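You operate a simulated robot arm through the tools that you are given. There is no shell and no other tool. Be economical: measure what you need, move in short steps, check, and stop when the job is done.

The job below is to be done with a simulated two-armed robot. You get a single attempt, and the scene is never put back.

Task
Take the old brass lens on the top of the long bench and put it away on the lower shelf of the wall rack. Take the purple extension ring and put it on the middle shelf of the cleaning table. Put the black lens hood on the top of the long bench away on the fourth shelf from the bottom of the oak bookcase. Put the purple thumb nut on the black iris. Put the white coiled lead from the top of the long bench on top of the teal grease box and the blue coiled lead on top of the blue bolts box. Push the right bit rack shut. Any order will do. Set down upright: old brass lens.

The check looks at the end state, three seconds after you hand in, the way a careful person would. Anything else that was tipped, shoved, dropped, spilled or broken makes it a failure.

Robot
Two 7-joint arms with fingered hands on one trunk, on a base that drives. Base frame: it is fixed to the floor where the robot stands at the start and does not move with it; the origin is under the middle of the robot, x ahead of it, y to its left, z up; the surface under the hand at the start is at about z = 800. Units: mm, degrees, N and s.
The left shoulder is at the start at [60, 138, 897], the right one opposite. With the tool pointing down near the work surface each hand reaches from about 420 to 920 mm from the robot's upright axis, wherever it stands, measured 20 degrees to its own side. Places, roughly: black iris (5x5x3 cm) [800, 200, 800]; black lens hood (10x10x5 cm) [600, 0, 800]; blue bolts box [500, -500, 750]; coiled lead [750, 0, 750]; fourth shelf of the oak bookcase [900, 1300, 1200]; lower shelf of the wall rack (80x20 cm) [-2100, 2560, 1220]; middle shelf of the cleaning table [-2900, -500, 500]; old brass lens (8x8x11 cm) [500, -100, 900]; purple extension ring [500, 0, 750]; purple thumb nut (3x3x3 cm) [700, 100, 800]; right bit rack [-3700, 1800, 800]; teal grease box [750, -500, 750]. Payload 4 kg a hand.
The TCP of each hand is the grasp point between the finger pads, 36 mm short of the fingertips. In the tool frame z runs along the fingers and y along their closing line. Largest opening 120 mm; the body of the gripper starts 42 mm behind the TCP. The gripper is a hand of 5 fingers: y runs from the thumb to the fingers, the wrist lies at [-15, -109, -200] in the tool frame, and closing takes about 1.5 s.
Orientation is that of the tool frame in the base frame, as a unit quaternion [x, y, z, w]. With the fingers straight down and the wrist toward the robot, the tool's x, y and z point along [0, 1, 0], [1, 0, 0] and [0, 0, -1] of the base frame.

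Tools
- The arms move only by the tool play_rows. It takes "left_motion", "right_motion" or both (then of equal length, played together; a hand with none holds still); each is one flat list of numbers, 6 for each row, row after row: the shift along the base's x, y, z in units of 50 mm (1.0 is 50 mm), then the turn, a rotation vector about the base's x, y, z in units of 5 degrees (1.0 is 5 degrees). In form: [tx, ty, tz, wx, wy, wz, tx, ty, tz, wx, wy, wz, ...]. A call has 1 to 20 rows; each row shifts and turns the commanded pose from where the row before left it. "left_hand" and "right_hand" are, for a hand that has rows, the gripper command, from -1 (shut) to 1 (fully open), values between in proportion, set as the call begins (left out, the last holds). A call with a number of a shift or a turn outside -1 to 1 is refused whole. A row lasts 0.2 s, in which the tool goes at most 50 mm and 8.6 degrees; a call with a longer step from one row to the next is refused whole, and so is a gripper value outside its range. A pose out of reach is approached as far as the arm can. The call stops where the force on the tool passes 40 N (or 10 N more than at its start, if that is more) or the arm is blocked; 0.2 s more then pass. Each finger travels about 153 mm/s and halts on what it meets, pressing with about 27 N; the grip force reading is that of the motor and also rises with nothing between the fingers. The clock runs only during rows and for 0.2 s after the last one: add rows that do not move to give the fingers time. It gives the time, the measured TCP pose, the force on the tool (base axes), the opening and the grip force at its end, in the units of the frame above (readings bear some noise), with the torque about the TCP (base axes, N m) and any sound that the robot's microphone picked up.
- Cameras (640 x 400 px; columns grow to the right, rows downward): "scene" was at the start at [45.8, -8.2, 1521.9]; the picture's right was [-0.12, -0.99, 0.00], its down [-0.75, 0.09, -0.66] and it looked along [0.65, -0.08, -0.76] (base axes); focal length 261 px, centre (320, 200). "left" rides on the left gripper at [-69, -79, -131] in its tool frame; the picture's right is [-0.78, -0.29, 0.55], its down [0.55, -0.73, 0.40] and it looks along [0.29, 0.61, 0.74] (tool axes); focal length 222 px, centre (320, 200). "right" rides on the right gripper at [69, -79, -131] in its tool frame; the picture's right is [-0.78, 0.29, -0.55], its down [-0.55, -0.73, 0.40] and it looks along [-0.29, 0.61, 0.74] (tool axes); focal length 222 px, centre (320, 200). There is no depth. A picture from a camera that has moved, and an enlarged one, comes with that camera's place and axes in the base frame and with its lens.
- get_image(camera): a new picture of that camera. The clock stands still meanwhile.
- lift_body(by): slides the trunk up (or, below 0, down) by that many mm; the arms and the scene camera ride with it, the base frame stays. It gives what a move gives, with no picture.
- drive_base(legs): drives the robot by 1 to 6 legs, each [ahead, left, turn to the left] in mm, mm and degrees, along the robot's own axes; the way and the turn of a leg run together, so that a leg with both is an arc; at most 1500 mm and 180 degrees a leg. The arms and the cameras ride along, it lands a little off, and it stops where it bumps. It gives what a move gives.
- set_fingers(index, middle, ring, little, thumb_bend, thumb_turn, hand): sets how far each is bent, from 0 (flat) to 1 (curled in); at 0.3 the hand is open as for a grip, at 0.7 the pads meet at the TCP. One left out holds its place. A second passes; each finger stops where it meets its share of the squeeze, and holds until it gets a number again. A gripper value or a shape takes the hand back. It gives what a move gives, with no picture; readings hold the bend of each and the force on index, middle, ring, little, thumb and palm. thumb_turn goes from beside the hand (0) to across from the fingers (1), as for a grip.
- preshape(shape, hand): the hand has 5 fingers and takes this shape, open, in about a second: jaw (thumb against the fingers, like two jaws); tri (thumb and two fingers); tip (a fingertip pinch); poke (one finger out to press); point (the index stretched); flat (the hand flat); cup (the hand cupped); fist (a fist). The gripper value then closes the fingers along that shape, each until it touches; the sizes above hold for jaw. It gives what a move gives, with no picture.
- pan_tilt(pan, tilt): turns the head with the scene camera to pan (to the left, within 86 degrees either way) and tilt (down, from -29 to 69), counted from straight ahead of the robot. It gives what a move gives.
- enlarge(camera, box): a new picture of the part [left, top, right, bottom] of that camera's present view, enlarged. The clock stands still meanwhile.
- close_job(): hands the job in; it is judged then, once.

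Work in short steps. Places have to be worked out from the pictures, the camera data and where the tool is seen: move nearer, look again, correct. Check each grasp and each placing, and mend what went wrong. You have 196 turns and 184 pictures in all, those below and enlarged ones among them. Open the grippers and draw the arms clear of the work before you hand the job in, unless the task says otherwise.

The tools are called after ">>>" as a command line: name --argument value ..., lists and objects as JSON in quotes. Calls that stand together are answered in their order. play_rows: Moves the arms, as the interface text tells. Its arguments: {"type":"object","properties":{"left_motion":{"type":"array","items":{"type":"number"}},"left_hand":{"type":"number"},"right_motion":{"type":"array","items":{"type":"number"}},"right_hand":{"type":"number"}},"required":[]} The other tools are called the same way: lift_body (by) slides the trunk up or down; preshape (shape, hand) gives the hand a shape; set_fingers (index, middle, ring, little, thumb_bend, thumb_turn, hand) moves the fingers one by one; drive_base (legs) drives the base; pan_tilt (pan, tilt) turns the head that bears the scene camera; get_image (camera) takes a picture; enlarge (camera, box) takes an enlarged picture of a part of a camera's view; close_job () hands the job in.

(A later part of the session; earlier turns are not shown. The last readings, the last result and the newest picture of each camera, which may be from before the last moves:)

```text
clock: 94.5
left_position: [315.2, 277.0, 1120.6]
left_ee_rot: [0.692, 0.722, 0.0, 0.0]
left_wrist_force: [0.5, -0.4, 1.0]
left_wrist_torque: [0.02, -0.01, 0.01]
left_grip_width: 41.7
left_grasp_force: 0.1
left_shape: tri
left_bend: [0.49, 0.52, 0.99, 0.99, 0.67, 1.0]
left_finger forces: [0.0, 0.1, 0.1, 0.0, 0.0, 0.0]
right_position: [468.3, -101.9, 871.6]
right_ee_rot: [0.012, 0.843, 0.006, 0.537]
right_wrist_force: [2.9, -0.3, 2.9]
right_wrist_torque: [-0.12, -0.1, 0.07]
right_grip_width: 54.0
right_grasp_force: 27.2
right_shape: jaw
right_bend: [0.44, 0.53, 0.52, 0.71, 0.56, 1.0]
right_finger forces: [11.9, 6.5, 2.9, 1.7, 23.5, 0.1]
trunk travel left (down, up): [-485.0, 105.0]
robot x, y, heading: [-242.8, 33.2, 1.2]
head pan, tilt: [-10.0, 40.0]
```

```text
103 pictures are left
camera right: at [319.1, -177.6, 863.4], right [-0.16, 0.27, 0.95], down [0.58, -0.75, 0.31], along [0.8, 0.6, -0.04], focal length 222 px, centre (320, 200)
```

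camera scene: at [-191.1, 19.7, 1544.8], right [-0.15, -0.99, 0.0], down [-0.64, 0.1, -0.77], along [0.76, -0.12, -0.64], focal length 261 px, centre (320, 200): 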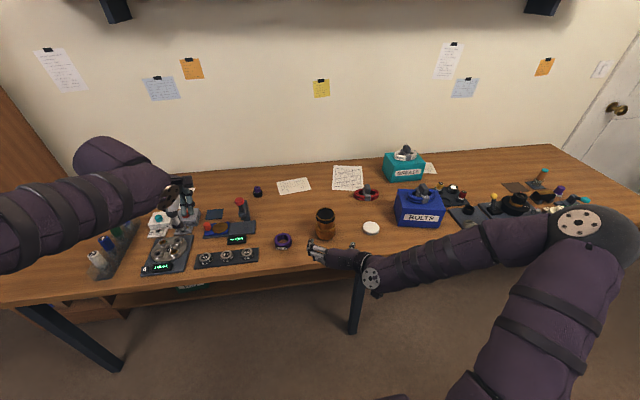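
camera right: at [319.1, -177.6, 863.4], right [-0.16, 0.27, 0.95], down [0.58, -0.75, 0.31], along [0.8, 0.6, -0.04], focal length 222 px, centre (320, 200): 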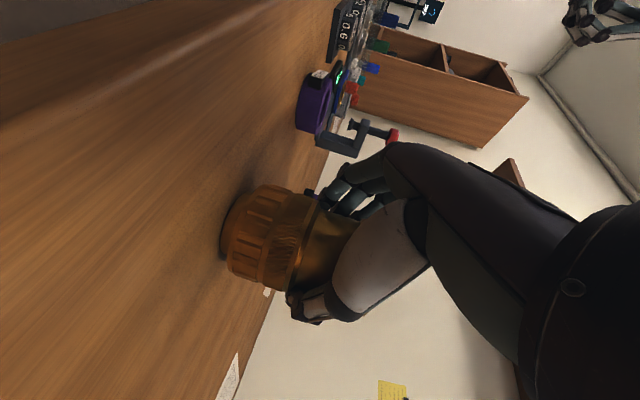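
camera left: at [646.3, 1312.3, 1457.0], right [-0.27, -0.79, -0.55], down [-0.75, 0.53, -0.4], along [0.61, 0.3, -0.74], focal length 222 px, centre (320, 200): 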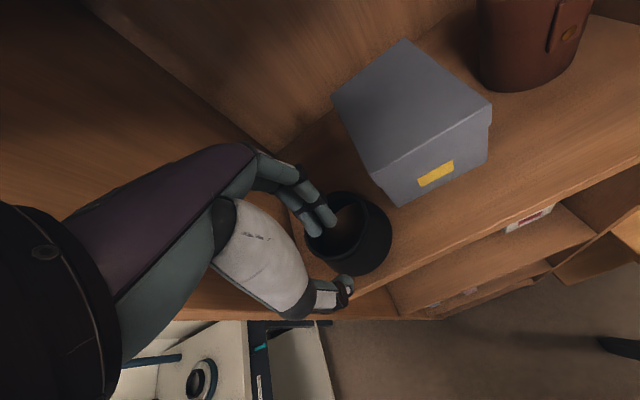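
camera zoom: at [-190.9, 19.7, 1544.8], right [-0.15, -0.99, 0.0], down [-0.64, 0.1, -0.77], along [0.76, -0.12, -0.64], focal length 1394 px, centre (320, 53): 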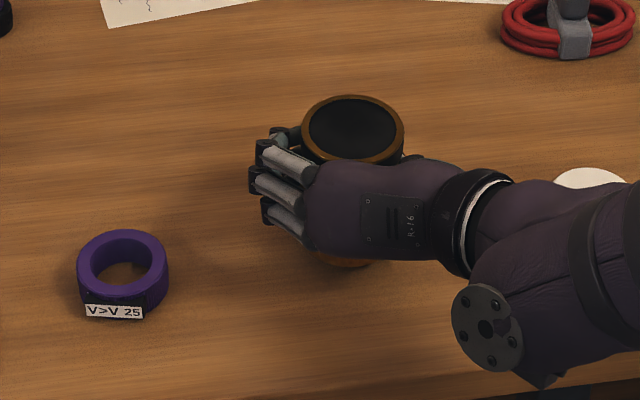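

Lens gripped. I lift it and move it back-right for room, then check it.

>>> play_rows --right_motion '[0, 0, 0.4, 0, 0, 0, 0, 0, 0.8, 0, 0, 0, 0, 0, 0.9, 0, 0, 0, 0, 0, 0.9, 0, 0, 0, 0, -0.8, 0, 0, 0, 0, 0, -0.9, 0, 0, 0, 0, 0, -0.9, 0, 0, 0, 0, 0, -0.9, 0, 0, 0, 0, 0, 0, 0, 0, 0, 0]'

>>> get_image --camera "right"

>>> get_image --camera "scene"

```text
clock: 96.5
left_position: [314.8, 277.2, 1120.1]
left_ee_rot: [0.692, 0.722, 0.0, 0.001]
left_wrist_force: [-0.2, -1.1, 0.5]
left_wrist_torque: [-0.04, 0.01, -0.03]
left_grip_width: 41.6
left_grasp_force: 0.2
left_shape: tri
left_bend: [0.49, 0.52, 0.99, 0.99, 0.67, 1.0]
left_finger forces: [0.0, 0.0, 0.0, 0.0, 0.0, 0.1]
right_position: [466.5, -276.3, 1018.7]
right_ee_rot: [0.012, 0.844, 0.008, 0.536]
right_wrist_force: [-0.6, 0.0, -3.9]
right_wrist_torque: [-0.02, 0.04, -0.03]
right_grip_width: 53.4
right_grasp_force: 26.6
right_shape: jaw
right_bend: [0.44, 0.54, 0.54, 0.71, 0.57, 0.99]
right_finger forces: [13.6, 5.6, 1.9, 1.1, 22.2, 0.0]
trunk travel left (down, up): [-485.0, 105.0]
robot x, y, heading: [-241.7, 26.1, 1.3]
head pan, tilt: [-10.0, 40.0]
```

```text
102 pictures are left
camera right: at [317.2, -351.8, 1010.7], right [-0.16, 0.27, 0.95], down [0.58, -0.75, 0.31], along [0.8, 0.6, -0.04], focal length 222 px, centre (320, 200)
```

right: 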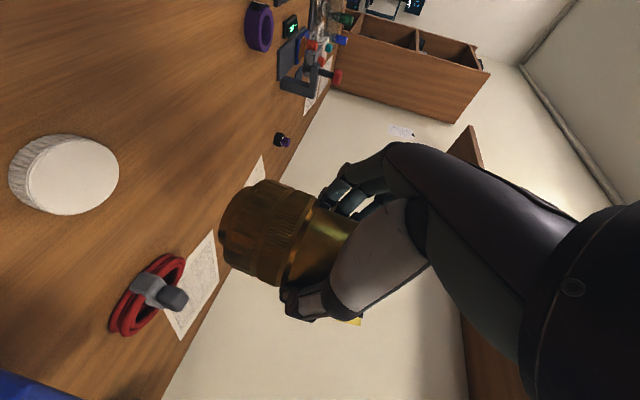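

```text
101 pictures are left
camera scene: at [-190.6, 19.9, 1544.7], right [-0.15, -0.99, 0.0], down [-0.64, 0.1, -0.77], along [0.76, -0.12, -0.64], focal length 261 px, centre (320, 200)
```

scene: 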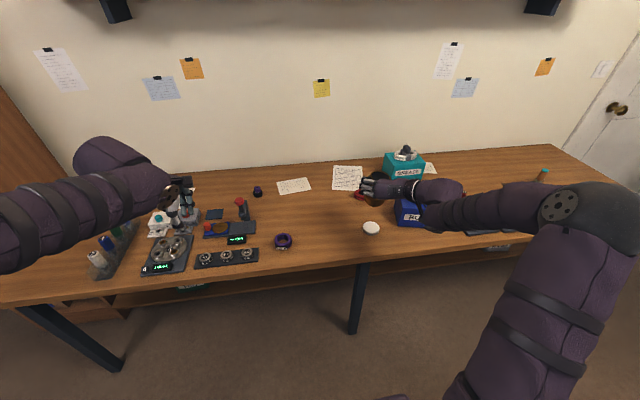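

Lens is held firmly and upright. Now the left hand: rotate it the mirrored way (thumb left) and tilt it ~50° forward for the ring.

>>> play_rows --left_motion '[0, 0, 0, 0, 0, -1, 0, 0, 0, 0, 0, -1, 0, 0, 0, 0, 0, -1, 0, 0, 0, 0, 0, -1, 0, 0, 0, 0, 0, -1, 0, 0, 0, 0, 0, -1, 0, 0, 0, 0, 0, -1, 0, 0, 0, 0, 0, -1, 0, 0, 0, 0, 0, -1, 0, 0, 0, 0, 0, -1, 0, 0, 0, 0, 0, -1, 0, 0, 0, 0, 0, -1, 0, 0, 0, 0, 0, -1, 0, 0, 0, 0, 0, -1, 0, 0, 0, 0, 0, -1, 0, 0, 0, 0, 0, -1, 0, 0, 0, 0, 0, -1, 0, 0, 0, 0, 0, -1]' --left_hand 0.6

>>> play_rows --left_motion '[0, -0.9, 0, 0, -1, 0, 0, -0.9, 0, 0, -1, 0, 0, -0.9, 0, 0, -1, 0, 0, -0.9, 0, 0, -1, 0, 0, -0.7, 0, 0, -1, 0, 0, 0, 0, 0, -1, 0, 0, 0, 0, 0, -1, 0, 0, 0, 0, 0, -1, 0, 0, 0, 0, 0, -1, 0, 0, 0, 0, 0, -1, 0, 0, 0, 0, 0, 0, 0]'

>>> get_image --camera "scene"

```text
clock: 100.3
left_position: [317.9, 279.3, 1117.4]
left_ee_rot: [1.0, 0.019, -0.001, -0.001]
left_wrist_force: [0.3, 0.8, -0.6]
left_wrist_torque: [0.0, -0.03, 0.02]
left_grip_width: 95.8
left_grasp_force: 0.0
left_shape: tri
left_bend: [0.32, 0.35, 0.99, 0.99, 0.39, 0.99]
left_finger forces: [0.1, 0.0, 0.0, 0.0, 0.0, 0.1]
right_position: [466.0, -276.0, 1018.6]
right_ee_rot: [0.012, 0.844, 0.009, 0.537]
right_wrist_force: [0.1, 0.0, -4.8]
right_wrist_torque: [-0.01, 0.02, 0.01]
right_grip_width: 53.6
right_grasp_force: 26.9
right_shape: jaw
right_bend: [0.44, 0.54, 0.54, 0.71, 0.57, 0.99]
right_finger forces: [13.8, 5.6, 1.9, 1.2, 22.3, 0.1]
trunk travel left (down, up): [-485.0, 105.0]
robot x, y, heading: [-240.8, 32.9, 1.6]
head pan, tilt: [-10.0, 40.0]
```

```text
clock: 102.7
left_position: [316.7, 65.1, 1116.9]
left_ee_rot: [0.906, 0.018, 0.422, 0.009]
left_wrist_force: [0.1, -0.5, -0.6]
left_wrist_torque: [0.02, -0.02, -0.02]
left_grip_width: 95.9
left_grasp_force: 0.0
left_shape: tri
left_bend: [0.32, 0.35, 0.99, 0.99, 0.39, 0.99]
left_finger forces: [0.1, 0.1, 0.0, 0.0, 0.0, 0.0]
right_position: [466.3, -275.8, 1019.1]
right_ee_rot: [0.012, 0.844, 0.008, 0.536]
right_wrist_force: [0.1, 0.0, -3.6]
right_wrist_torque: [0.0, 0.04, 0.01]
right_grip_width: 53.7
right_grasp_force: 27.2
right_shape: jaw
right_bend: [0.44, 0.54, 0.54, 0.71, 0.57, 0.99]
right_finger forces: [13.6, 5.6, 1.9, 1.2, 22.1, 0.1]
trunk travel left (down, up): [-485.0, 105.0]
robot x, y, heading: [-242.0, 33.3, 1.6]
head pan, tilt: [-10.0, 40.0]
```

```text
100 pictures are left
camera scene: at [-190.6, 19.5, 1544.7], right [-0.15, -0.99, 0.0], down [-0.64, 0.1, -0.77], along [0.76, -0.12, -0.64], focal length 261 px, centre (320, 200)
```

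scene: 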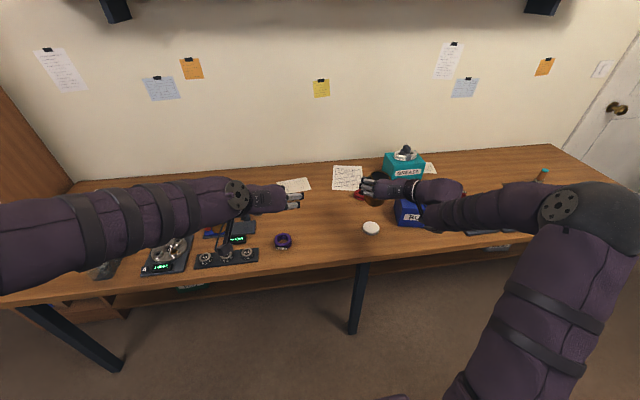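

Left hand pose good. Move toward the ring: first to (405,59,905) and look.

>>> play_rows --left_motion '[0.3, -0.02, -0.7, 0, 0, 0, 0.3, -0.02, -0.7, 0, 0, 0, 0.3, -0.02, -0.7, 0, 0, 0, 0.3, -0.02, -0.7, 0, 0, 0, 0.3, -0.02, -0.7, 0, 0, 0, 0.3, -0.02, -0.7, 0, 0, 0, 0, 0, 0, 0, 0, 0]'

>>> get_image --camera "left"

>>> enlarge --camera "scene" --box '[230, 200, 350, 280]'

```text
clock: 104.3
left_position: [410.9, 60.1, 905.9]
left_ee_rot: [0.906, 0.019, 0.423, 0.009]
left_wrist_force: [1.2, -0.5, -0.8]
left_wrist_torque: [0.01, 0.01, 0.02]
left_grip_width: 96.0
left_grasp_force: 0.0
left_shape: tri
left_bend: [0.32, 0.35, 0.99, 0.99, 0.39, 0.99]
left_finger forces: [0.1, 0.0, 0.0, 0.0, 0.1, 0.1]
right_position: [466.5, -275.3, 1019.1]
right_ee_rot: [0.012, 0.844, 0.007, 0.537]
right_wrist_force: [-0.9, 0.3, -3.5]
right_wrist_torque: [0.02, 0.03, 0.03]
right_grip_width: 53.8
right_grasp_force: 27.3
right_shape: jaw
right_bend: [0.44, 0.54, 0.54, 0.71, 0.57, 0.99]
right_finger forces: [13.6, 5.5, 1.8, 1.1, 22.1, 0.1]
trunk travel left (down, up): [-485.0, 105.0]
robot x, y, heading: [-243.6, 30.2, 1.5]
head pan, tilt: [-10.0, 40.0]
```

```text
99 pictures are left
camera left: at [263.1, 135.7, 935.5], right [-0.09, 0.26, -0.96], down [0.64, 0.76, 0.14], along [0.76, -0.6, -0.23], focal length 222 px, centre (320, 200)
```

left: 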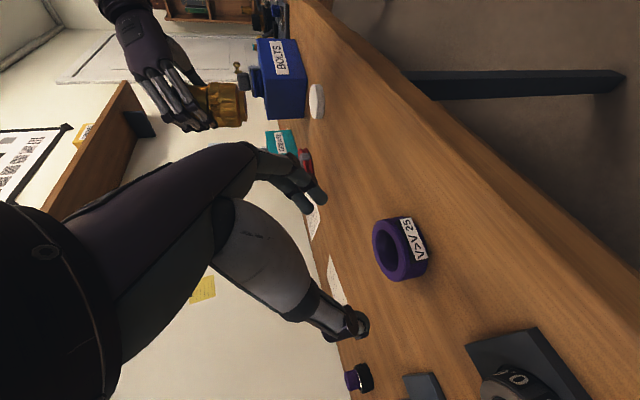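

```text
5.00 times, centred on (290, 240) of scene
camera zoom: at [-190.9, 19.6, 1544.8], right [-0.15, -0.99, 0.0], down [-0.64, 0.1, -0.77], along [0.76, -0.12, -0.64], focal length 1307 px, centre (470, 0)
```

zoom: 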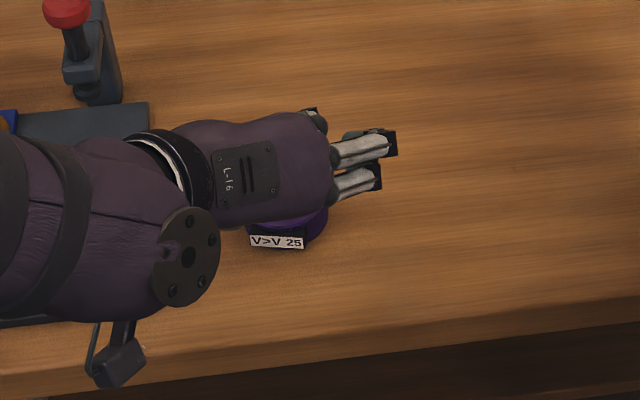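

Ring centre confirmed at (456,60). Descend to (436,60,840).

>>> play_rows --left_motion '[0.1, 0, -0.7, 0, 0, 0, 0.4, 0, -0.5, 0, 0, 0, 0, 0, -0.1, 0, 0, 0, 0, 0, 0, 0, 0, 0]'

>>> get_image --camera "left"

>>> enlarge --camera "scene" --box '[230, 200, 350, 280]'

```text
clock: 105.3
left_position: [433.7, 59.7, 841.5]
left_ee_rot: [0.906, 0.018, 0.422, 0.009]
left_wrist_force: [-0.5, -0.1, 0.1]
left_wrist_torque: [-0.01, -0.02, 0.01]
left_grip_width: 95.6
left_grasp_force: 0.0
left_shape: tri
left_bend: [0.32, 0.35, 0.99, 0.99, 0.39, 0.99]
left_finger forces: [0.0, 0.0, 0.0, 0.0, 0.0, 0.1]
right_position: [466.7, -276.1, 1019.4]
right_ee_rot: [0.013, 0.844, 0.008, 0.536]
right_wrist_force: [-0.6, 0.9, -3.0]
right_wrist_torque: [0.03, 0.04, 0.0]
right_grip_width: 53.6
right_grasp_force: 27.5
right_shape: jaw
right_bend: [0.44, 0.54, 0.54, 0.71, 0.57, 0.99]
right_finger forces: [13.7, 5.6, 1.8, 1.0, 22.2, 0.0]
trunk travel left (down, up): [-485.0, 105.0]
robot x, y, heading: [-242.8, 34.6, 1.5]
head pan, tilt: [-10.0, 40.0]
```

```text
97 pictures are left
camera left: at [286.6, 135.3, 870.9], right [-0.09, 0.26, -0.96], down [0.64, 0.76, 0.14], along [0.76, -0.6, -0.24], focal length 222 px, centre (320, 200)
```

left: 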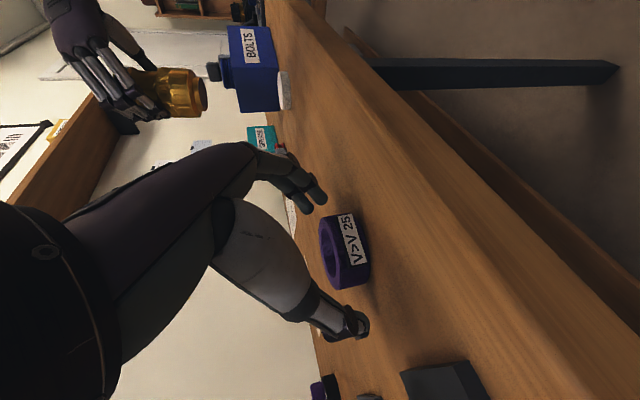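

```text
5.00 times, centred on (290, 240) of scene
camera zoom: at [-190.5, 19.5, 1544.7], right [-0.15, -0.99, 0.0], down [-0.64, 0.1, -0.77], along [0.76, -0.12, -0.64], focal length 1307 px, centre (470, 0)
```

zoom: 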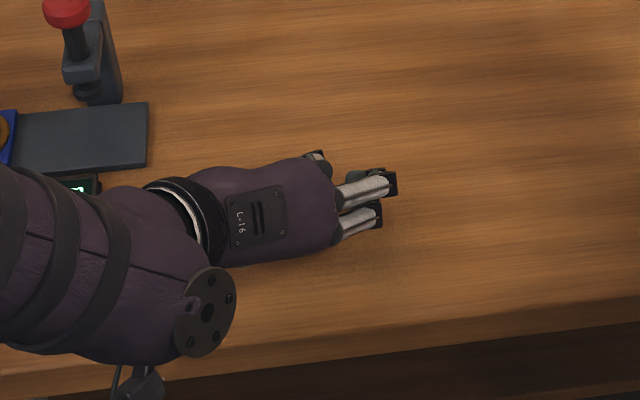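

Ring is between thumb and fingers, slightly low. Lower 6 mm more and close.

>>> play_rows --left_motion '[0.06, 0, -0.12, 0, 0, 0, 0, 0, 0, 0, 0, 0]'

>>> play_rows --left_motion '[0, 0, 0, 0, 0, 0, 0, 0, 0, 0, 0, 0, 0, 0, 0, 0, 0, 0, 0, 0, 0, 0, 0, 0, 0, 0, 0, 0, 0, 0]' --left_hand -1

>>> get_image --camera "left"

```text
clock: 105.9
left_position: [438.0, 58.3, 835.0]
left_ee_rot: [0.906, 0.019, 0.422, 0.009]
left_wrist_force: [0.9, 0.0, -0.1]
left_wrist_torque: [-0.04, -0.03, -0.02]
left_grip_width: 96.2
left_grasp_force: 0.0
left_shape: tri
left_bend: [0.32, 0.35, 0.99, 0.99, 0.39, 0.99]
left_finger forces: [0.1, 0.0, 0.1, 0.0, 0.1, 0.0]
right_position: [466.5, -275.5, 1018.6]
right_ee_rot: [0.012, 0.844, 0.008, 0.536]
right_wrist_force: [0.5, 0.8, -4.7]
right_wrist_torque: [0.05, 0.01, 0.03]
right_grip_width: 53.7
right_grasp_force: 26.9
right_shape: jaw
right_bend: [0.44, 0.54, 0.54, 0.71, 0.57, 0.99]
right_finger forces: [13.7, 5.4, 1.8, 1.0, 22.0, 0.0]
trunk travel left (down, up): [-485.0, 105.0]
robot x, y, heading: [-242.3, 31.7, 1.3]
head pan, tilt: [-10.0, 40.0]
```

```text
clock: 107.1
left_position: [437.0, 60.0, 834.8]
left_ee_rot: [0.906, 0.018, 0.422, 0.009]
left_wrist_force: [0.0, 0.1, -0.3]
left_wrist_torque: [0.01, 0.03, -0.03]
left_grip_width: 55.0
left_grasp_force: 26.9
left_shape: tri
left_bend: [0.43, 0.48, 1.0, 1.0, 0.6, 1.0]
left_finger forces: [12.4, 12.0, 0.1, 0.1, 24.3, 0.1]
right_position: [466.3, -275.7, 1019.3]
right_ee_rot: [0.012, 0.844, 0.008, 0.537]
right_wrist_force: [-1.2, -0.3, -3.6]
right_wrist_torque: [0.0, 0.03, 0.0]
right_grip_width: 53.8
right_grasp_force: 27.2
right_shape: jaw
right_bend: [0.44, 0.54, 0.54, 0.71, 0.57, 0.99]
right_finger forces: [13.6, 5.5, 1.8, 1.1, 22.1, 0.0]
trunk travel left (down, up): [-485.0, 105.0]
robot x, y, heading: [-241.9, 30.8, 1.4]
head pan, tilt: [-10.0, 40.0]
```

```text
95 pictures are left
camera left: at [289.9, 135.3, 865.1], right [-0.09, 0.26, -0.96], down [0.64, 0.76, 0.14], along [0.76, -0.6, -0.24], focal length 222 px, centre (320, 200)
```

left: 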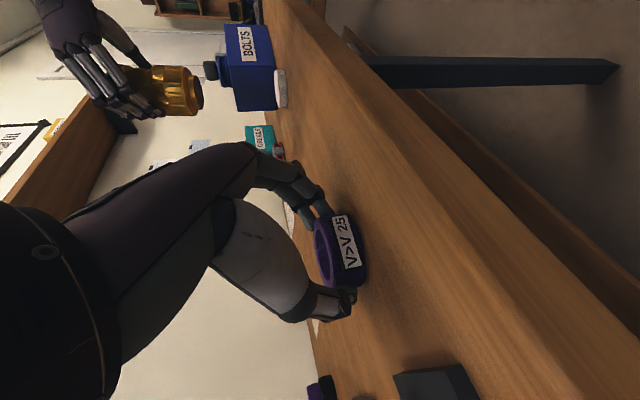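

Ring gripped. Lift it 180 mm and check.

>>> play_rows --left_motion '[0, 0, 0.4, 0, 0, 0, 0, 0, 0.8, 0, 0, 0, 0, 0, 0.9, 0, 0, 0, 0, 0, 0.9, 0, 0, 0, 0, 0, 0.6, 0, 0, 0, 0, 0, 0, 0, 0, 0]'

>>> get_image --camera "left"

>>> get_image --camera "scene"

```text
clock: 108.5
left_position: [436.0, 56.8, 1014.8]
left_ee_rot: [0.906, 0.019, 0.422, 0.009]
left_wrist_force: [0.0, -0.2, -1.2]
left_wrist_torque: [-0.01, 0.05, 0.0]
left_grip_width: 55.1
left_grasp_force: 27.0
left_shape: tri
left_bend: [0.43, 0.48, 1.0, 1.0, 0.6, 1.0]
left_finger forces: [12.2, 12.0, 0.1, 0.0, 24.4, 0.0]
right_position: [466.5, -275.3, 1019.3]
right_ee_rot: [0.012, 0.844, 0.008, 0.537]
right_wrist_force: [-0.1, -0.5, -2.8]
right_wrist_torque: [0.01, 0.02, 0.02]
right_grip_width: 53.7
right_grasp_force: 27.6
right_shape: jaw
right_bend: [0.44, 0.54, 0.54, 0.71, 0.57, 0.99]
right_finger forces: [13.8, 5.5, 1.8, 0.9, 22.0, 0.0]
trunk travel left (down, up): [-485.0, 105.0]
robot x, y, heading: [-244.0, 32.2, 1.3]
head pan, tilt: [-10.0, 40.0]
```

```text
94 pictures are left
camera left: at [289.1, 134.4, 1045.9], right [-0.09, 0.26, -0.96], down [0.64, 0.76, 0.14], along [0.76, -0.6, -0.24], focal length 222 px, centre (320, 200)
```

left: 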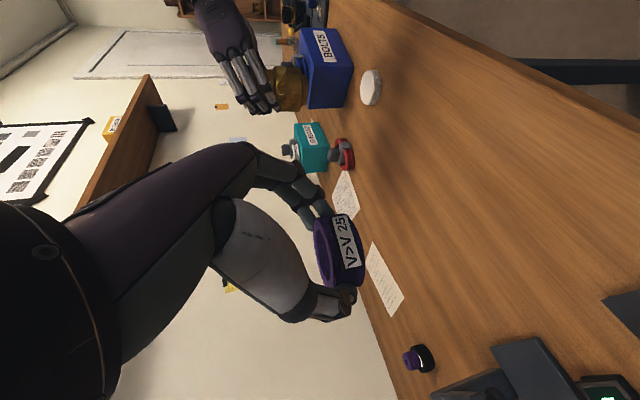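

```text
93 pictures are left
camera scene: at [-190.3, 19.5, 1544.7], right [-0.15, -0.99, 0.0], down [-0.64, 0.1, -0.77], along [0.76, -0.12, -0.64], focal length 261 px, centre (320, 200)
```

scene: 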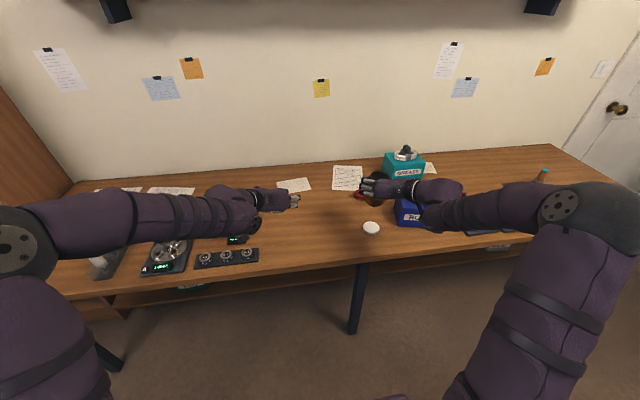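

Both held. I back off 800 mm, turn left 90°, and survey the +y wall.

>>> drive_base --legs '[[-900, 0, 0], [0, 0, 89]]'

>>> pan_tilt --pan 35 --tilt 15

>>> get_image --camera "scene"

>>> pan_tilt --pan 85 --tilt 15

>>> get_image --camera "scene"

```text
clock: 117.0
left_position: [-1157.3, 687.1, 1015.4]
left_ee_rot: [0.634, 0.648, 0.308, -0.289]
left_wrist_force: [-0.2, -0.2, -0.9]
left_wrist_torque: [-0.02, 0.02, -0.03]
left_grip_width: 55.2
left_grasp_force: 26.7
left_shape: tri
left_bend: [0.43, 0.48, 1.0, 1.0, 0.61, 1.0]
left_finger forces: [12.2, 12.0, 0.0, 0.0, 24.2, 0.0]
right_position: [-822.2, 710.3, 1017.8]
right_ee_rot: [-0.582, 0.611, 0.381, 0.378]
right_wrist_force: [0.1, 0.2, -4.2]
right_wrist_torque: [-0.01, -0.03, 0.03]
right_grip_width: 53.7
right_grasp_force: 26.3
right_shape: jaw
right_bend: [0.44, 0.54, 0.54, 0.71, 0.58, 0.99]
right_finger forces: [13.8, 5.5, 1.7, 0.9, 22.1, 0.0]
trunk travel left (down, up): [-485.0, 105.0]
robot x, y, heading: [-1142.1, 5.3, 90.1]
head pan, tilt: [-10.0, 40.0]
```

```text
clock: 118.1
left_position: [-1157.3, 687.0, 1015.5]
left_ee_rot: [0.634, 0.648, 0.307, -0.289]
left_wrist_force: [-0.8, 0.8, -0.6]
left_wrist_torque: [-0.07, 0.0, -0.01]
left_grip_width: 55.0
left_grasp_force: 26.9
left_shape: tri
left_bend: [0.43, 0.48, 1.0, 1.0, 0.61, 1.0]
left_finger forces: [12.2, 12.0, 0.0, 0.0, 24.3, 0.0]
right_position: [-822.1, 709.5, 1018.7]
right_ee_rot: [-0.582, 0.611, 0.381, 0.378]
right_wrist_force: [0.1, 0.5, -3.4]
right_wrist_torque: [-0.01, -0.03, 0.01]
right_grip_width: 53.6
right_grasp_force: 27.0
right_shape: jaw
right_bend: [0.44, 0.54, 0.54, 0.71, 0.58, 0.99]
right_finger forces: [13.8, 5.4, 1.7, 1.0, 22.1, 0.0]
trunk travel left (down, up): [-485.0, 105.0]
robot x, y, heading: [-1146.9, 6.6, 90.2]
head pan, tilt: [35.0, 15.0]
```

```text
92 pictures are left
camera scene: at [-1200.1, 54.9, 1584.2], right [0.82, 0.58, 0.0], down [0.15, -0.21, -0.97], along [-0.56, 0.79, -0.26], focal length 261 px, centre (320, 200)
```

scene: 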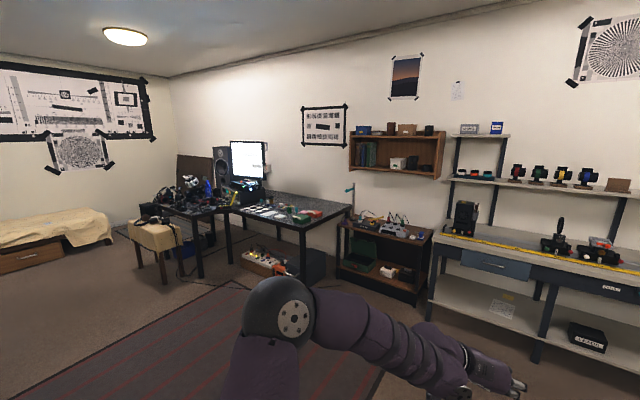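

```text
clock: 119.3
left_position: [-1157.1, 687.2, 1015.8]
left_ee_rot: [0.635, 0.647, 0.308, -0.288]
left_wrist_force: [0.0, 0.2, -1.5]
left_wrist_torque: [-0.04, 0.0, -0.02]
left_grip_width: 55.0
left_grasp_force: 27.2
left_shape: tri
left_bend: [0.43, 0.48, 1.0, 1.0, 0.61, 1.0]
left_finger forces: [12.1, 12.1, 0.0, 0.1, 24.1, 0.1]
right_position: [-821.5, 709.2, 1018.4]
right_ee_rot: [-0.582, 0.611, 0.382, 0.378]
right_wrist_force: [-0.4, 0.7, -3.5]
right_wrist_torque: [-0.04, 0.04, 0.02]
right_grip_width: 53.6
right_grasp_force: 26.9
right_shape: jaw
right_bend: [0.44, 0.54, 0.54, 0.71, 0.58, 0.99]
right_finger forces: [13.7, 5.5, 1.7, 1.0, 22.1, 0.0]
trunk travel left (down, up): [-485.0, 105.0]
robot x, y, heading: [-1143.7, 8.9, 90.1]
head pan, tilt: [85.0, 15.0]
```

```text
91 pictures are left
camera scene: at [-1239.4, -13.6, 1584.3], right [0.09, 1.0, 0.0], down [0.26, -0.02, -0.97], along [-0.96, 0.08, -0.26], focal length 261 px, centre (320, 200)
```

scene: 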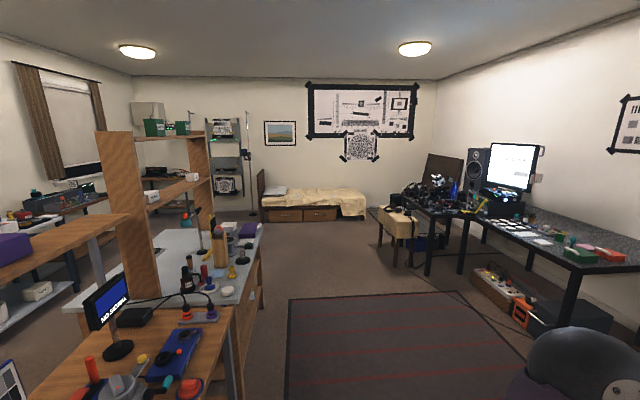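

The wooden wall rack is at about x −2060, its bottom board being the lower shelf; a cart stands below it. I drive forward, left, forward to stand ~y 1400 before it.

>>> drive_base --legs '[[700, 0, 0], [0, 850, 0], [600, 0, 0]]'

>>> pan_tilt --pan 0 --tilt 20

>>> get_image --camera "scene"

```text
clock: 130.2
left_position: [-1989.0, 1976.8, 1014.8]
left_ee_rot: [0.637, 0.645, 0.308, -0.287]
left_wrist_force: [0.7, 0.3, -1.0]
left_wrist_torque: [0.01, -0.01, 0.01]
left_grip_width: 54.9
left_grasp_force: 27.4
left_shape: tri
left_bend: [0.43, 0.48, 1.0, 1.0, 0.61, 1.0]
left_finger forces: [12.2, 12.3, 0.0, 0.0, 24.3, 0.0]
right_position: [-1652.3, 1995.9, 1018.7]
right_ee_rot: [-0.58, 0.613, 0.38, 0.379]
right_wrist_force: [0.3, 0.5, -4.6]
right_wrist_torque: [-0.03, 0.03, 0.0]
right_grip_width: 53.5
right_grasp_force: 26.6
right_shape: jaw
right_bend: [0.44, 0.54, 0.54, 0.71, 0.58, 0.99]
right_finger forces: [13.6, 5.5, 1.6, 1.0, 22.0, 0.1]
trunk travel left (down, up): [-485.0, 105.0]
robot x, y, heading: [-1984.4, 1297.4, 89.5]
head pan, tilt: [85.0, 15.0]
```

```text
clock: 131.8
left_position: [-1987.5, 1976.2, 1015.0]
left_ee_rot: [0.636, 0.646, 0.308, -0.288]
left_wrist_force: [0.3, 0.1, -1.6]
left_wrist_torque: [0.0, 0.01, 0.01]
left_grip_width: 55.3
left_grasp_force: 26.9
left_shape: tri
left_bend: [0.43, 0.48, 1.0, 1.0, 0.61, 1.0]
left_finger forces: [12.2, 12.1, 0.1, 0.0, 24.3, 0.1]
right_position: [-1653.3, 1996.5, 1018.7]
right_ee_rot: [-0.579, 0.613, 0.38, 0.379]
right_wrist_force: [-0.2, 0.5, -3.7]
right_wrist_torque: [-0.05, 0.02, -0.01]
right_grip_width: 53.6
right_grasp_force: 27.5
right_shape: jaw
right_bend: [0.44, 0.54, 0.54, 0.71, 0.58, 0.99]
right_finger forces: [13.7, 5.5, 1.6, 1.0, 22.0, 0.0]
trunk travel left (down, up): [-485.0, 105.0]
robot x, y, heading: [-1982.2, 1294.7, 89.8]
head pan, tilt: [0.0, 20.0]
```

```text
90 pictures are left
camera scene: at [-1982.6, 1360.8, 1576.1], right [1.0, 0.0, 0.0], down [0.0, -0.34, -0.94], along [0.0, 0.94, -0.34], focal length 261 px, centre (320, 200)
```

scene: 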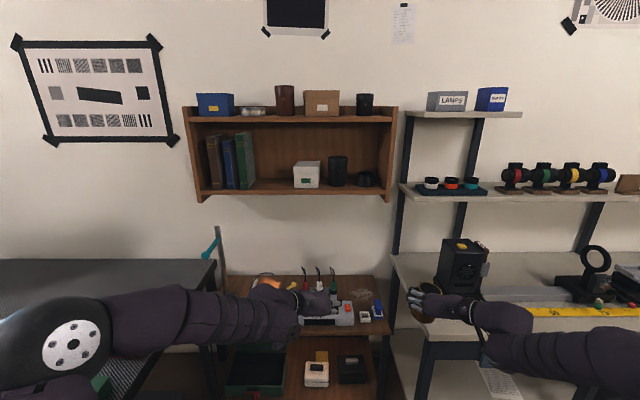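

I zoom on the rack's lower shelf to choose the gap between books and white box.

>>> enlarge --camera "scene" --box '[190, 100, 400, 210]'

```text
3.05 times, centred on (295, 155) of scene
camera zoom: at [-1982.6, 1360.8, 1576.1], right [1.0, 0.0, 0.0], down [0.0, -0.34, -0.94], along [0.0, 0.94, -0.34], focal length 797 px, centre (396, 337)
```

zoom: 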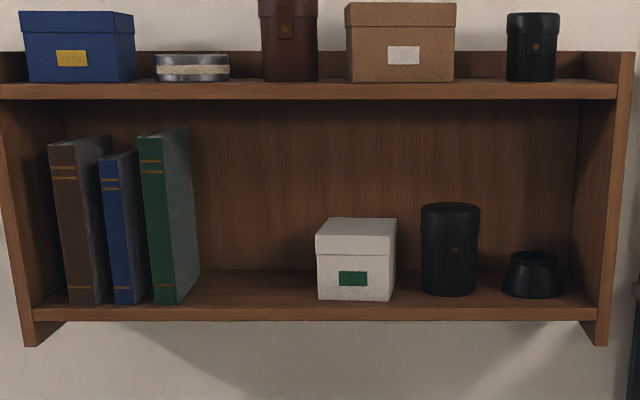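

Target spot: x≈−2185, y≈2515 on the lower shelf (z≈1222). I raise the trunk, tuck the left hand back, shift left 195 mm.

>>> lift_body --by 100

>>> play_rows --left_motion '[-0.5, -0.8, 0, 0, 0, 0, -0.5, -0.8, 0, 0, 0, 0, -0.5, -0.8, 0, 0, 0, 0, -0.5, -0.8, 0, 0, 0, 0, -0.4, -0.8, 0, 0, 0, 0, 0, 0, 0, 0, 0, 0]' --right_motion '[0, 0, 0.8, 0, 0, 0, 0, 0, 0.8, 0, 0, 0, 0, 0, 0.8, 0, 0, 0, 0, 0, 0.8, 0, 0, 0, 0, 0, 0.6, 0, 0, 0, 0, 0, 0, 0, 0, 0]'

>>> drive_base --legs '[[0, 195, 0]]'

>>> get_image --camera "scene"

```text
clock: 133.1
left_position: [-1988.5, 1976.3, 1114.7]
left_ee_rot: [0.636, 0.645, 0.309, -0.288]
left_wrist_force: [0.5, 0.5, -0.5]
left_wrist_torque: [-0.01, -0.02, -0.04]
left_grip_width: 55.1
left_grasp_force: 27.1
left_shape: tri
left_bend: [0.43, 0.48, 1.0, 1.0, 0.61, 1.0]
left_finger forces: [12.3, 12.0, 0.0, 0.0, 24.3, 0.0]
right_position: [-1653.0, 1996.6, 1118.3]
right_ee_rot: [-0.579, 0.614, 0.379, 0.379]
right_wrist_force: [-0.4, 0.3, -2.6]
right_wrist_torque: [-0.01, 0.02, -0.01]
right_grip_width: 53.6
right_grasp_force: 27.4
right_shape: jaw
right_bend: [0.44, 0.54, 0.54, 0.71, 0.58, 0.99]
right_finger forces: [13.7, 5.5, 1.7, 1.0, 22.0, 0.1]
trunk travel left (down, up): [-585.0, 5.0]
robot x, y, heading: [-1977.9, 1296.2, 89.6]
head pan, tilt: [0.0, 20.0]
```

```text
clock: 134.5
left_position: [-2108.4, 1814.6, 1126.2]
left_ee_rot: [0.638, 0.645, 0.309, -0.288]
left_wrist_force: [0.6, 0.1, -0.6]
left_wrist_torque: [-0.04, 0.01, 0.02]
left_grip_width: 55.1
left_grasp_force: 26.9
left_shape: tri
left_bend: [0.43, 0.48, 1.0, 1.0, 0.6, 1.0]
left_finger forces: [12.5, 12.4, 0.1, 0.0, 24.9, 0.1]
left hand out of reach, approached as far as the arm can: row 5
right_position: [-1652.7, 1997.4, 1306.2]
right_ee_rot: [-0.58, 0.613, 0.379, 0.379]
right_wrist_force: [0.7, 0.3, -3.3]
right_wrist_torque: [-0.03, 0.02, -0.01]
right_grip_width: 53.6
right_grasp_force: 27.0
right_shape: jaw
right_bend: [0.44, 0.54, 0.54, 0.71, 0.58, 0.99]
right_finger forces: [13.8, 5.4, 1.6, 0.9, 22.1, 0.0]
trunk travel left (down, up): [-585.0, 5.0]
robot x, y, heading: [-1981.4, 1297.1, 89.7]
head pan, tilt: [0.0, 20.0]
```

```text
clock: 136.0
left_position: [-2299.3, 1817.5, 1126.1]
left_ee_rot: [0.638, 0.644, 0.31, -0.287]
left_wrist_force: [-0.4, -0.8, -1.8]
left_wrist_torque: [-0.03, -0.06, 0.02]
left_grip_width: 54.9
left_grasp_force: 27.7
left_shape: tri
left_bend: [0.43, 0.48, 1.0, 1.0, 0.6, 1.0]
left_finger forces: [12.4, 12.3, 0.1, 0.0, 24.8, 0.1]
right_position: [-1843.1, 1996.2, 1307.9]
right_ee_rot: [-0.579, 0.614, 0.378, 0.381]
right_wrist_force: [-0.5, 0.0, -4.3]
right_wrist_torque: [-0.02, 0.05, -0.05]
right_grip_width: 53.8
right_grasp_force: 27.6
right_shape: jaw
right_bend: [0.44, 0.54, 0.54, 0.71, 0.58, 0.99]
right_finger forces: [13.9, 5.4, 1.6, 0.9, 22.1, 0.0]
trunk travel left (down, up): [-585.0, 5.0]
robot x, y, heading: [-2173.8, 1296.5, 89.4]
head pan, tilt: [0.0, 20.0]
```

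```text
88 pictures are left
camera scene: at [-2175.8, 1362.1, 1676.1], right [1.0, -0.01, 0.0], down [0.0, -0.34, -0.94], along [0.01, 0.94, -0.34], focal length 261 px, centre (320, 200)
```

scene: 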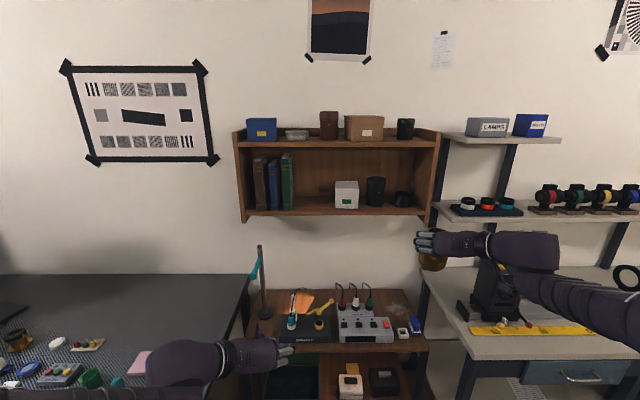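

Shelf clear. I move the right hand to x≈−2187, then drive ahead.

>>> play_rows --right_motion '[-0.98, 0, 0, 0, 0, 0, -0.98, 0, 0, 0, 0, 0, -0.98, 0, 0, 0, 0, 0, -0.98, 0, 0, 0, 0, 0, -0.98, 0, 0, 0, 0, 0, -0.98, 0, 0, 0, 0, 0, -0.98, 0, 0, 0, 0, 0, 0, 0, 0, 0, 0, 0]'

>>> drive_base --legs '[[350, 0, 0]]'

>>> get_image --camera "scene"

>>> get_image --camera "right"

```text
clock: 137.8
left_position: [-2296.5, 1816.9, 1127.6]
left_ee_rot: [0.639, 0.643, 0.31, -0.287]
left_wrist_force: [0.4, -0.2, -0.8]
left_wrist_torque: [-0.03, 0.01, -0.02]
left_grip_width: 54.7
left_grasp_force: 26.4
left_shape: tri
left_bend: [0.43, 0.48, 1.0, 1.0, 0.61, 1.0]
left_finger forces: [12.4, 12.3, 0.1, 0.0, 24.7, 0.0]
right_position: [-2184.6, 1996.0, 1307.5]
right_ee_rot: [-0.577, 0.616, 0.378, 0.38]
right_wrist_force: [0.1, 0.1, -2.8]
right_wrist_torque: [-0.04, 0.03, 0.02]
right_grip_width: 53.6
right_grasp_force: 27.3
right_shape: jaw
right_bend: [0.44, 0.54, 0.54, 0.71, 0.58, 0.99]
right_finger forces: [13.9, 5.8, 1.6, 1.0, 22.3, 0.0]
trunk travel left (down, up): [-585.0, 5.0]
robot x, y, heading: [-2173.7, 1299.8, 89.6]
head pan, tilt: [0.0, 20.0]
```

```text
clock: 140.2
left_position: [-2293.1, 2176.8, 1125.7]
left_ee_rot: [0.639, 0.644, 0.309, -0.287]
left_wrist_force: [0.2, 0.5, -1.8]
left_wrist_torque: [-0.02, 0.0, -0.03]
left_grip_width: 55.2
left_grasp_force: 26.5
left_shape: tri
left_bend: [0.43, 0.48, 1.0, 1.0, 0.6, 1.0]
left_finger forces: [12.4, 12.3, 0.0, 0.1, 24.8, 0.0]
right_position: [-2179.8, 2356.8, 1306.3]
right_ee_rot: [-0.577, 0.616, 0.378, 0.38]
right_wrist_force: [-0.2, 0.7, -3.4]
right_wrist_torque: [-0.04, 0.03, 0.0]
right_grip_width: 53.6
right_grasp_force: 27.4
right_shape: jaw
right_bend: [0.44, 0.54, 0.54, 0.71, 0.58, 0.99]
right_finger forces: [13.9, 5.7, 1.6, 0.9, 22.3, 0.1]
trunk travel left (down, up): [-585.0, 5.0]
robot x, y, heading: [-2170.0, 1655.8, 89.3]
head pan, tilt: [0.0, 20.0]
```

```text
87 pictures are left
camera scene: at [-2170.6, 1722.9, 1676.1], right [1.0, -0.01, 0.0], down [0.0, -0.34, -0.94], along [0.01, 0.94, -0.34], focal length 261 px, centre (320, 200)
```

scene: 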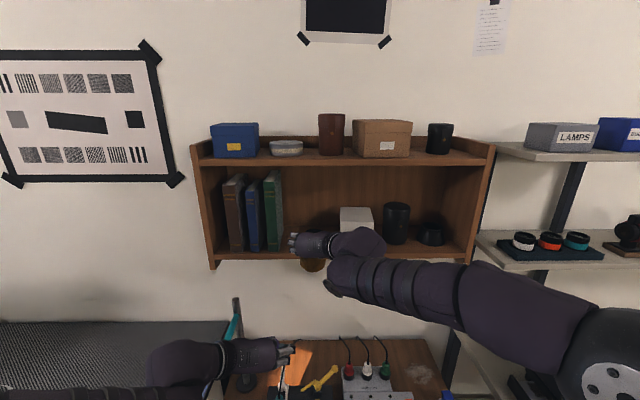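

```text
86 pictures are left
camera right: at [-2108.5, 2205.6, 1299.0], right [-0.27, -0.15, 0.95], down [0.77, 0.56, 0.31], along [-0.58, 0.82, -0.04], focal length 222 px, centre (320, 200)
```

right: 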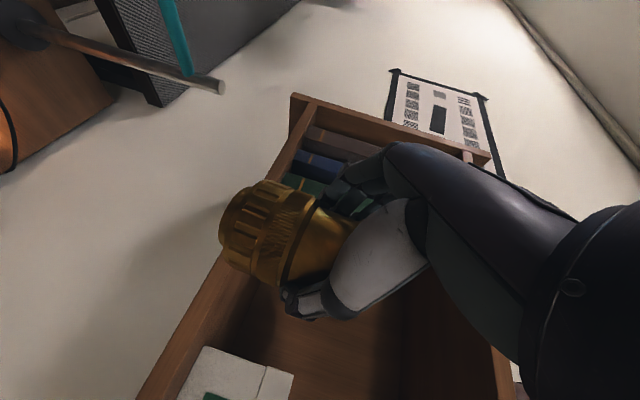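

I zoom both views to pin down the shelf's front edge and height.

>>> enlarge --camera "scene" --box '[200, 170, 400, 290]'

>>> enlarge --camera "right" --box '[120, 80, 440, 400]'

```text
3.20 times, centred on (300, 230) of scene
camera zoom: at [-2170.6, 1722.9, 1676.1], right [1.0, -0.01, 0.0], down [0.0, -0.34, -0.94], along [0.01, 0.94, -0.34], focal length 837 px, centre (384, 104)
```

zoom: 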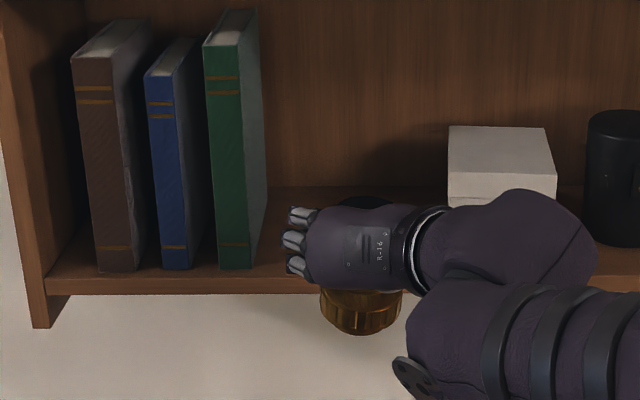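

```text
1.25 times, centred on (280, 240) of right
camera zoom: at [-2108.5, 2205.6, 1299.0], right [-0.27, -0.15, 0.95], down [0.77, 0.56, 0.31], along [-0.58, 0.82, -0.04], focal length 278 px, centre (370, 150)
```

zoom: 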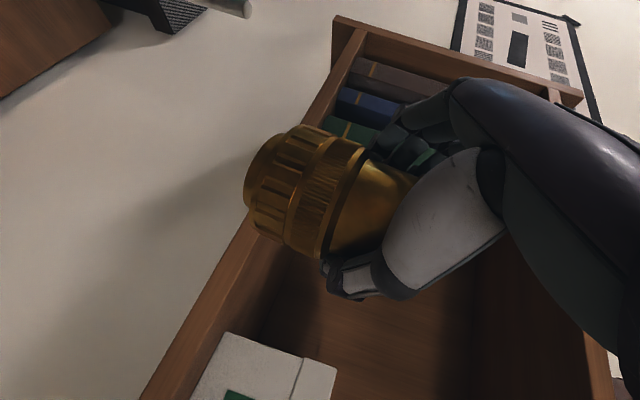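

Shelf top z≈1225, front y≈2454; gap centre x≈−2199. I raise 15 mm, shift −18 mm in x, and drive ahead 100.

>>> play_rows --right_motion '[-0.36, 0, 0.3, 0, 0, 0, 0, 0, 0, 0, 0, 0]'

>>> drive_base --legs '[[100, 0, 0]]'

>>> enlarge --camera "scene" --box '[200, 190, 420, 330]'

>>> get_image --camera "right"

```text
clock: 140.8
left_position: [-2292.6, 2176.1, 1125.7]
left_ee_rot: [0.639, 0.643, 0.31, -0.287]
left_wrist_force: [0.4, -0.3, -1.4]
left_wrist_torque: [0.01, 0.03, 0.02]
left_grip_width: 55.2
left_grasp_force: 27.1
left_shape: tri
left_bend: [0.43, 0.48, 1.0, 1.0, 0.6, 1.0]
left_finger forces: [12.5, 12.3, 0.0, 0.0, 24.8, 0.0]
right_position: [-2199.1, 2354.4, 1323.7]
right_ee_rot: [-0.578, 0.616, 0.378, 0.38]
right_wrist_force: [-0.4, -0.1, -2.8]
right_wrist_torque: [-0.05, 0.01, -0.02]
right_grip_width: 53.4
right_grasp_force: 26.8
right_shape: jaw
right_bend: [0.44, 0.54, 0.54, 0.71, 0.58, 0.99]
right_finger forces: [13.8, 5.6, 1.6, 0.9, 22.2, 0.1]
trunk travel left (down, up): [-585.0, 5.0]
robot x, y, heading: [-2170.6, 1657.6, 89.2]
head pan, tilt: [0.0, 20.0]
```

```text
clock: 141.9
left_position: [-2293.7, 2275.4, 1127.4]
left_ee_rot: [0.639, 0.644, 0.309, -0.286]
left_wrist_force: [1.3, 0.2, -0.8]
left_wrist_torque: [-0.04, 0.02, 0.0]
left_grip_width: 55.1
left_grasp_force: 26.8
left_shape: tri
left_bend: [0.43, 0.48, 1.0, 1.0, 0.6, 1.0]
left_finger forces: [12.5, 12.3, 0.1, 0.1, 24.8, 0.0]
right_position: [-2198.9, 2453.6, 1322.3]
right_ee_rot: [-0.579, 0.615, 0.377, 0.381]
right_wrist_force: [0.1, 1.4, -3.7]
right_wrist_torque: [-0.06, 0.03, 0.03]
right_grip_width: 53.7
right_grasp_force: 26.8
right_shape: jaw
right_bend: [0.44, 0.54, 0.54, 0.71, 0.58, 0.99]
right_finger forces: [13.8, 5.6, 1.7, 0.8, 22.1, 0.0]
trunk travel left (down, up): [-585.0, 5.0]
robot x, y, heading: [-2168.9, 1754.0, 89.5]
head pan, tilt: [0.0, 20.0]
```

```text
2.86 times, centred on (310, 260) of scene
camera zoom: at [-2169.6, 1821.5, 1676.0], right [1.0, -0.01, 0.0], down [0.0, -0.34, -0.94], along [0.01, 0.94, -0.34], focal length 747 px, centre (349, 29)
```

zoom: 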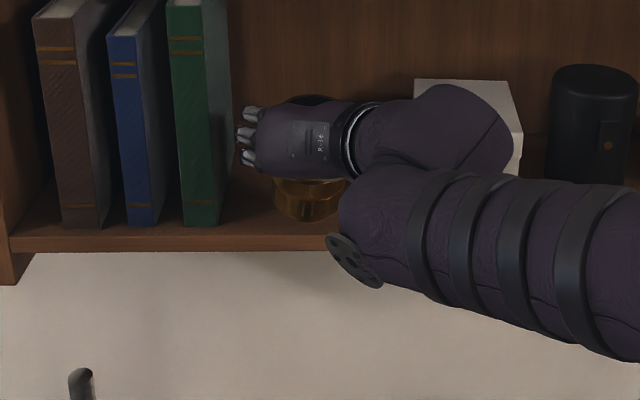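

```text
82 pictures are left
camera right: at [-2127.3, 2303.5, 1314.6], right [-0.27, -0.15, 0.95], down [0.77, 0.56, 0.31], along [-0.58, 0.82, -0.04], focal length 222 px, centre (320, 200)
```

right: 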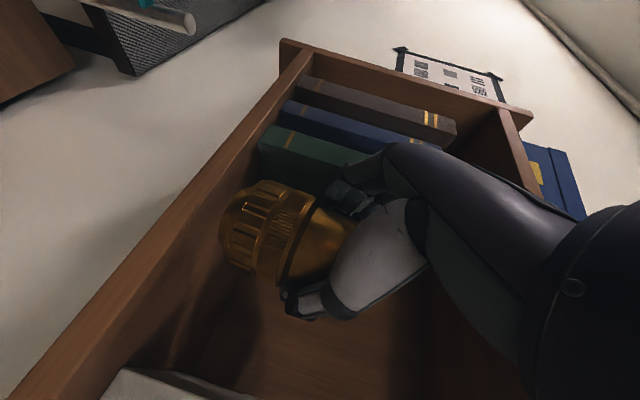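

Good. I advance 50 mm with +10 mm in x, then lower toward the shelf.

>>> play_rows --right_motion '[0.2, 0.3, 0, 0, 0, 0, 0, 0.7, 0, 0, 0, 0, 0, 0, -0.3, 0, 0, 0, 0, 0, 0, 0, 0, 0]'

>>> get_image --camera "right"

>>> enlarge --camera "scene" --box '[200, 190, 420, 330]'

```text
clock: 142.9
left_position: [-2292.9, 2274.1, 1126.9]
left_ee_rot: [0.639, 0.643, 0.309, -0.287]
left_wrist_force: [-0.5, -0.1, -0.3]
left_wrist_torque: [-0.04, 0.0, -0.04]
left_grip_width: 55.2
left_grasp_force: 27.1
left_shape: tri
left_bend: [0.43, 0.48, 1.0, 1.0, 0.6, 1.0]
left_finger forces: [12.5, 12.3, 0.0, 0.0, 24.8, 0.0]
right_position: [-2187.3, 2502.6, 1307.0]
right_ee_rot: [-0.578, 0.615, 0.377, 0.38]
right_wrist_force: [-0.6, 0.6, -3.8]
right_wrist_torque: [0.0, -0.02, 0.03]
right_grip_width: 53.9
right_grasp_force: 26.5
right_shape: jaw
right_bend: [0.44, 0.54, 0.54, 0.71, 0.58, 0.99]
right_finger forces: [13.8, 5.4, 1.5, 0.9, 21.8, 0.0]
trunk travel left (down, up): [-585.0, 5.0]
robot x, y, heading: [-2169.3, 1755.6, 89.5]
head pan, tilt: [0.0, 20.0]
```

```text
81 pictures are left
camera right: at [-2114.9, 2352.8, 1299.4], right [-0.27, -0.15, 0.95], down [0.77, 0.56, 0.31], along [-0.58, 0.82, -0.04], focal length 222 px, centre (320, 200)
```

right: 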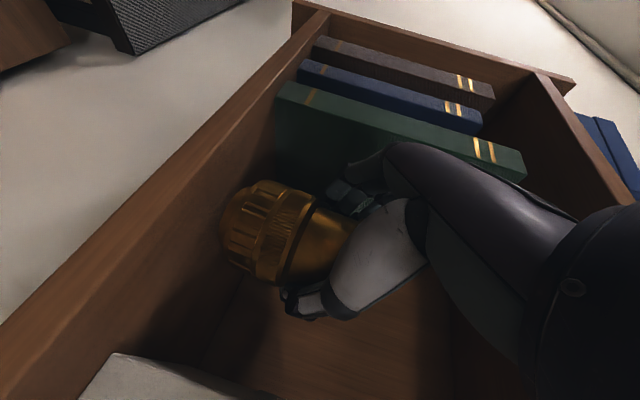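

```text
2.86 times, centred on (310, 260) of scene
camera zoom: at [-2169.1, 1820.5, 1676.1], right [1.0, -0.01, 0.0], down [0.0, -0.34, -0.94], along [0.01, 0.94, -0.34], focal length 747 px, centre (349, 29)
```

zoom: 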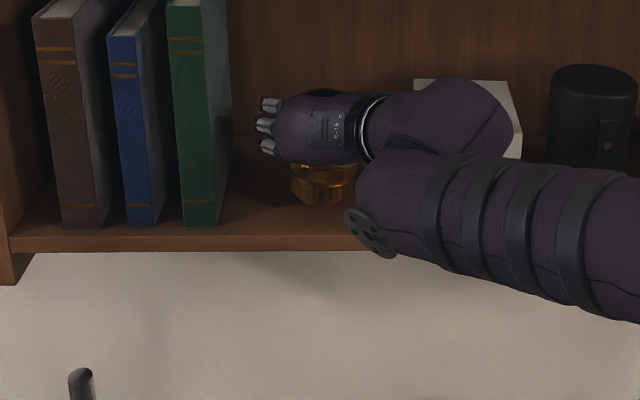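

Lens upright above the shelf. Lower in small steps.

>>> play_rows --right_motion '[0, 0, -0.1, 0, 0, 0, 0, 0, -0.1, 0, 0, 0, 0, 0, 0, 0, 0, 0]'

```text
clock: 143.7
left_position: [-2292.7, 2275.8, 1127.2]
left_ee_rot: [0.639, 0.643, 0.31, -0.286]
left_wrist_force: [-0.3, -0.4, -0.6]
left_wrist_torque: [-0.04, -0.03, -0.01]
left_grip_width: 55.1
left_grasp_force: 26.9
left_shape: tri
left_bend: [0.43, 0.48, 1.0, 1.0, 0.6, 1.0]
left_finger forces: [12.4, 12.3, 0.0, 0.0, 24.8, 0.0]
right_position: [-2187.5, 2501.0, 1297.0]
right_ee_rot: [-0.578, 0.615, 0.378, 0.381]
right_wrist_force: [0.5, -0.4, -3.0]
right_wrist_torque: [-0.05, 0.0, 0.0]
right_grip_width: 53.7
right_grasp_force: 27.2
right_shape: jaw
right_bend: [0.44, 0.54, 0.54, 0.71, 0.58, 0.99]
right_finger forces: [13.6, 5.4, 1.4, 0.7, 21.7, 0.0]
trunk travel left (down, up): [-585.0, 5.0]
robot x, y, heading: [-2170.1, 1758.6, 89.6]
head pan, tilt: [0.0, 20.0]
```

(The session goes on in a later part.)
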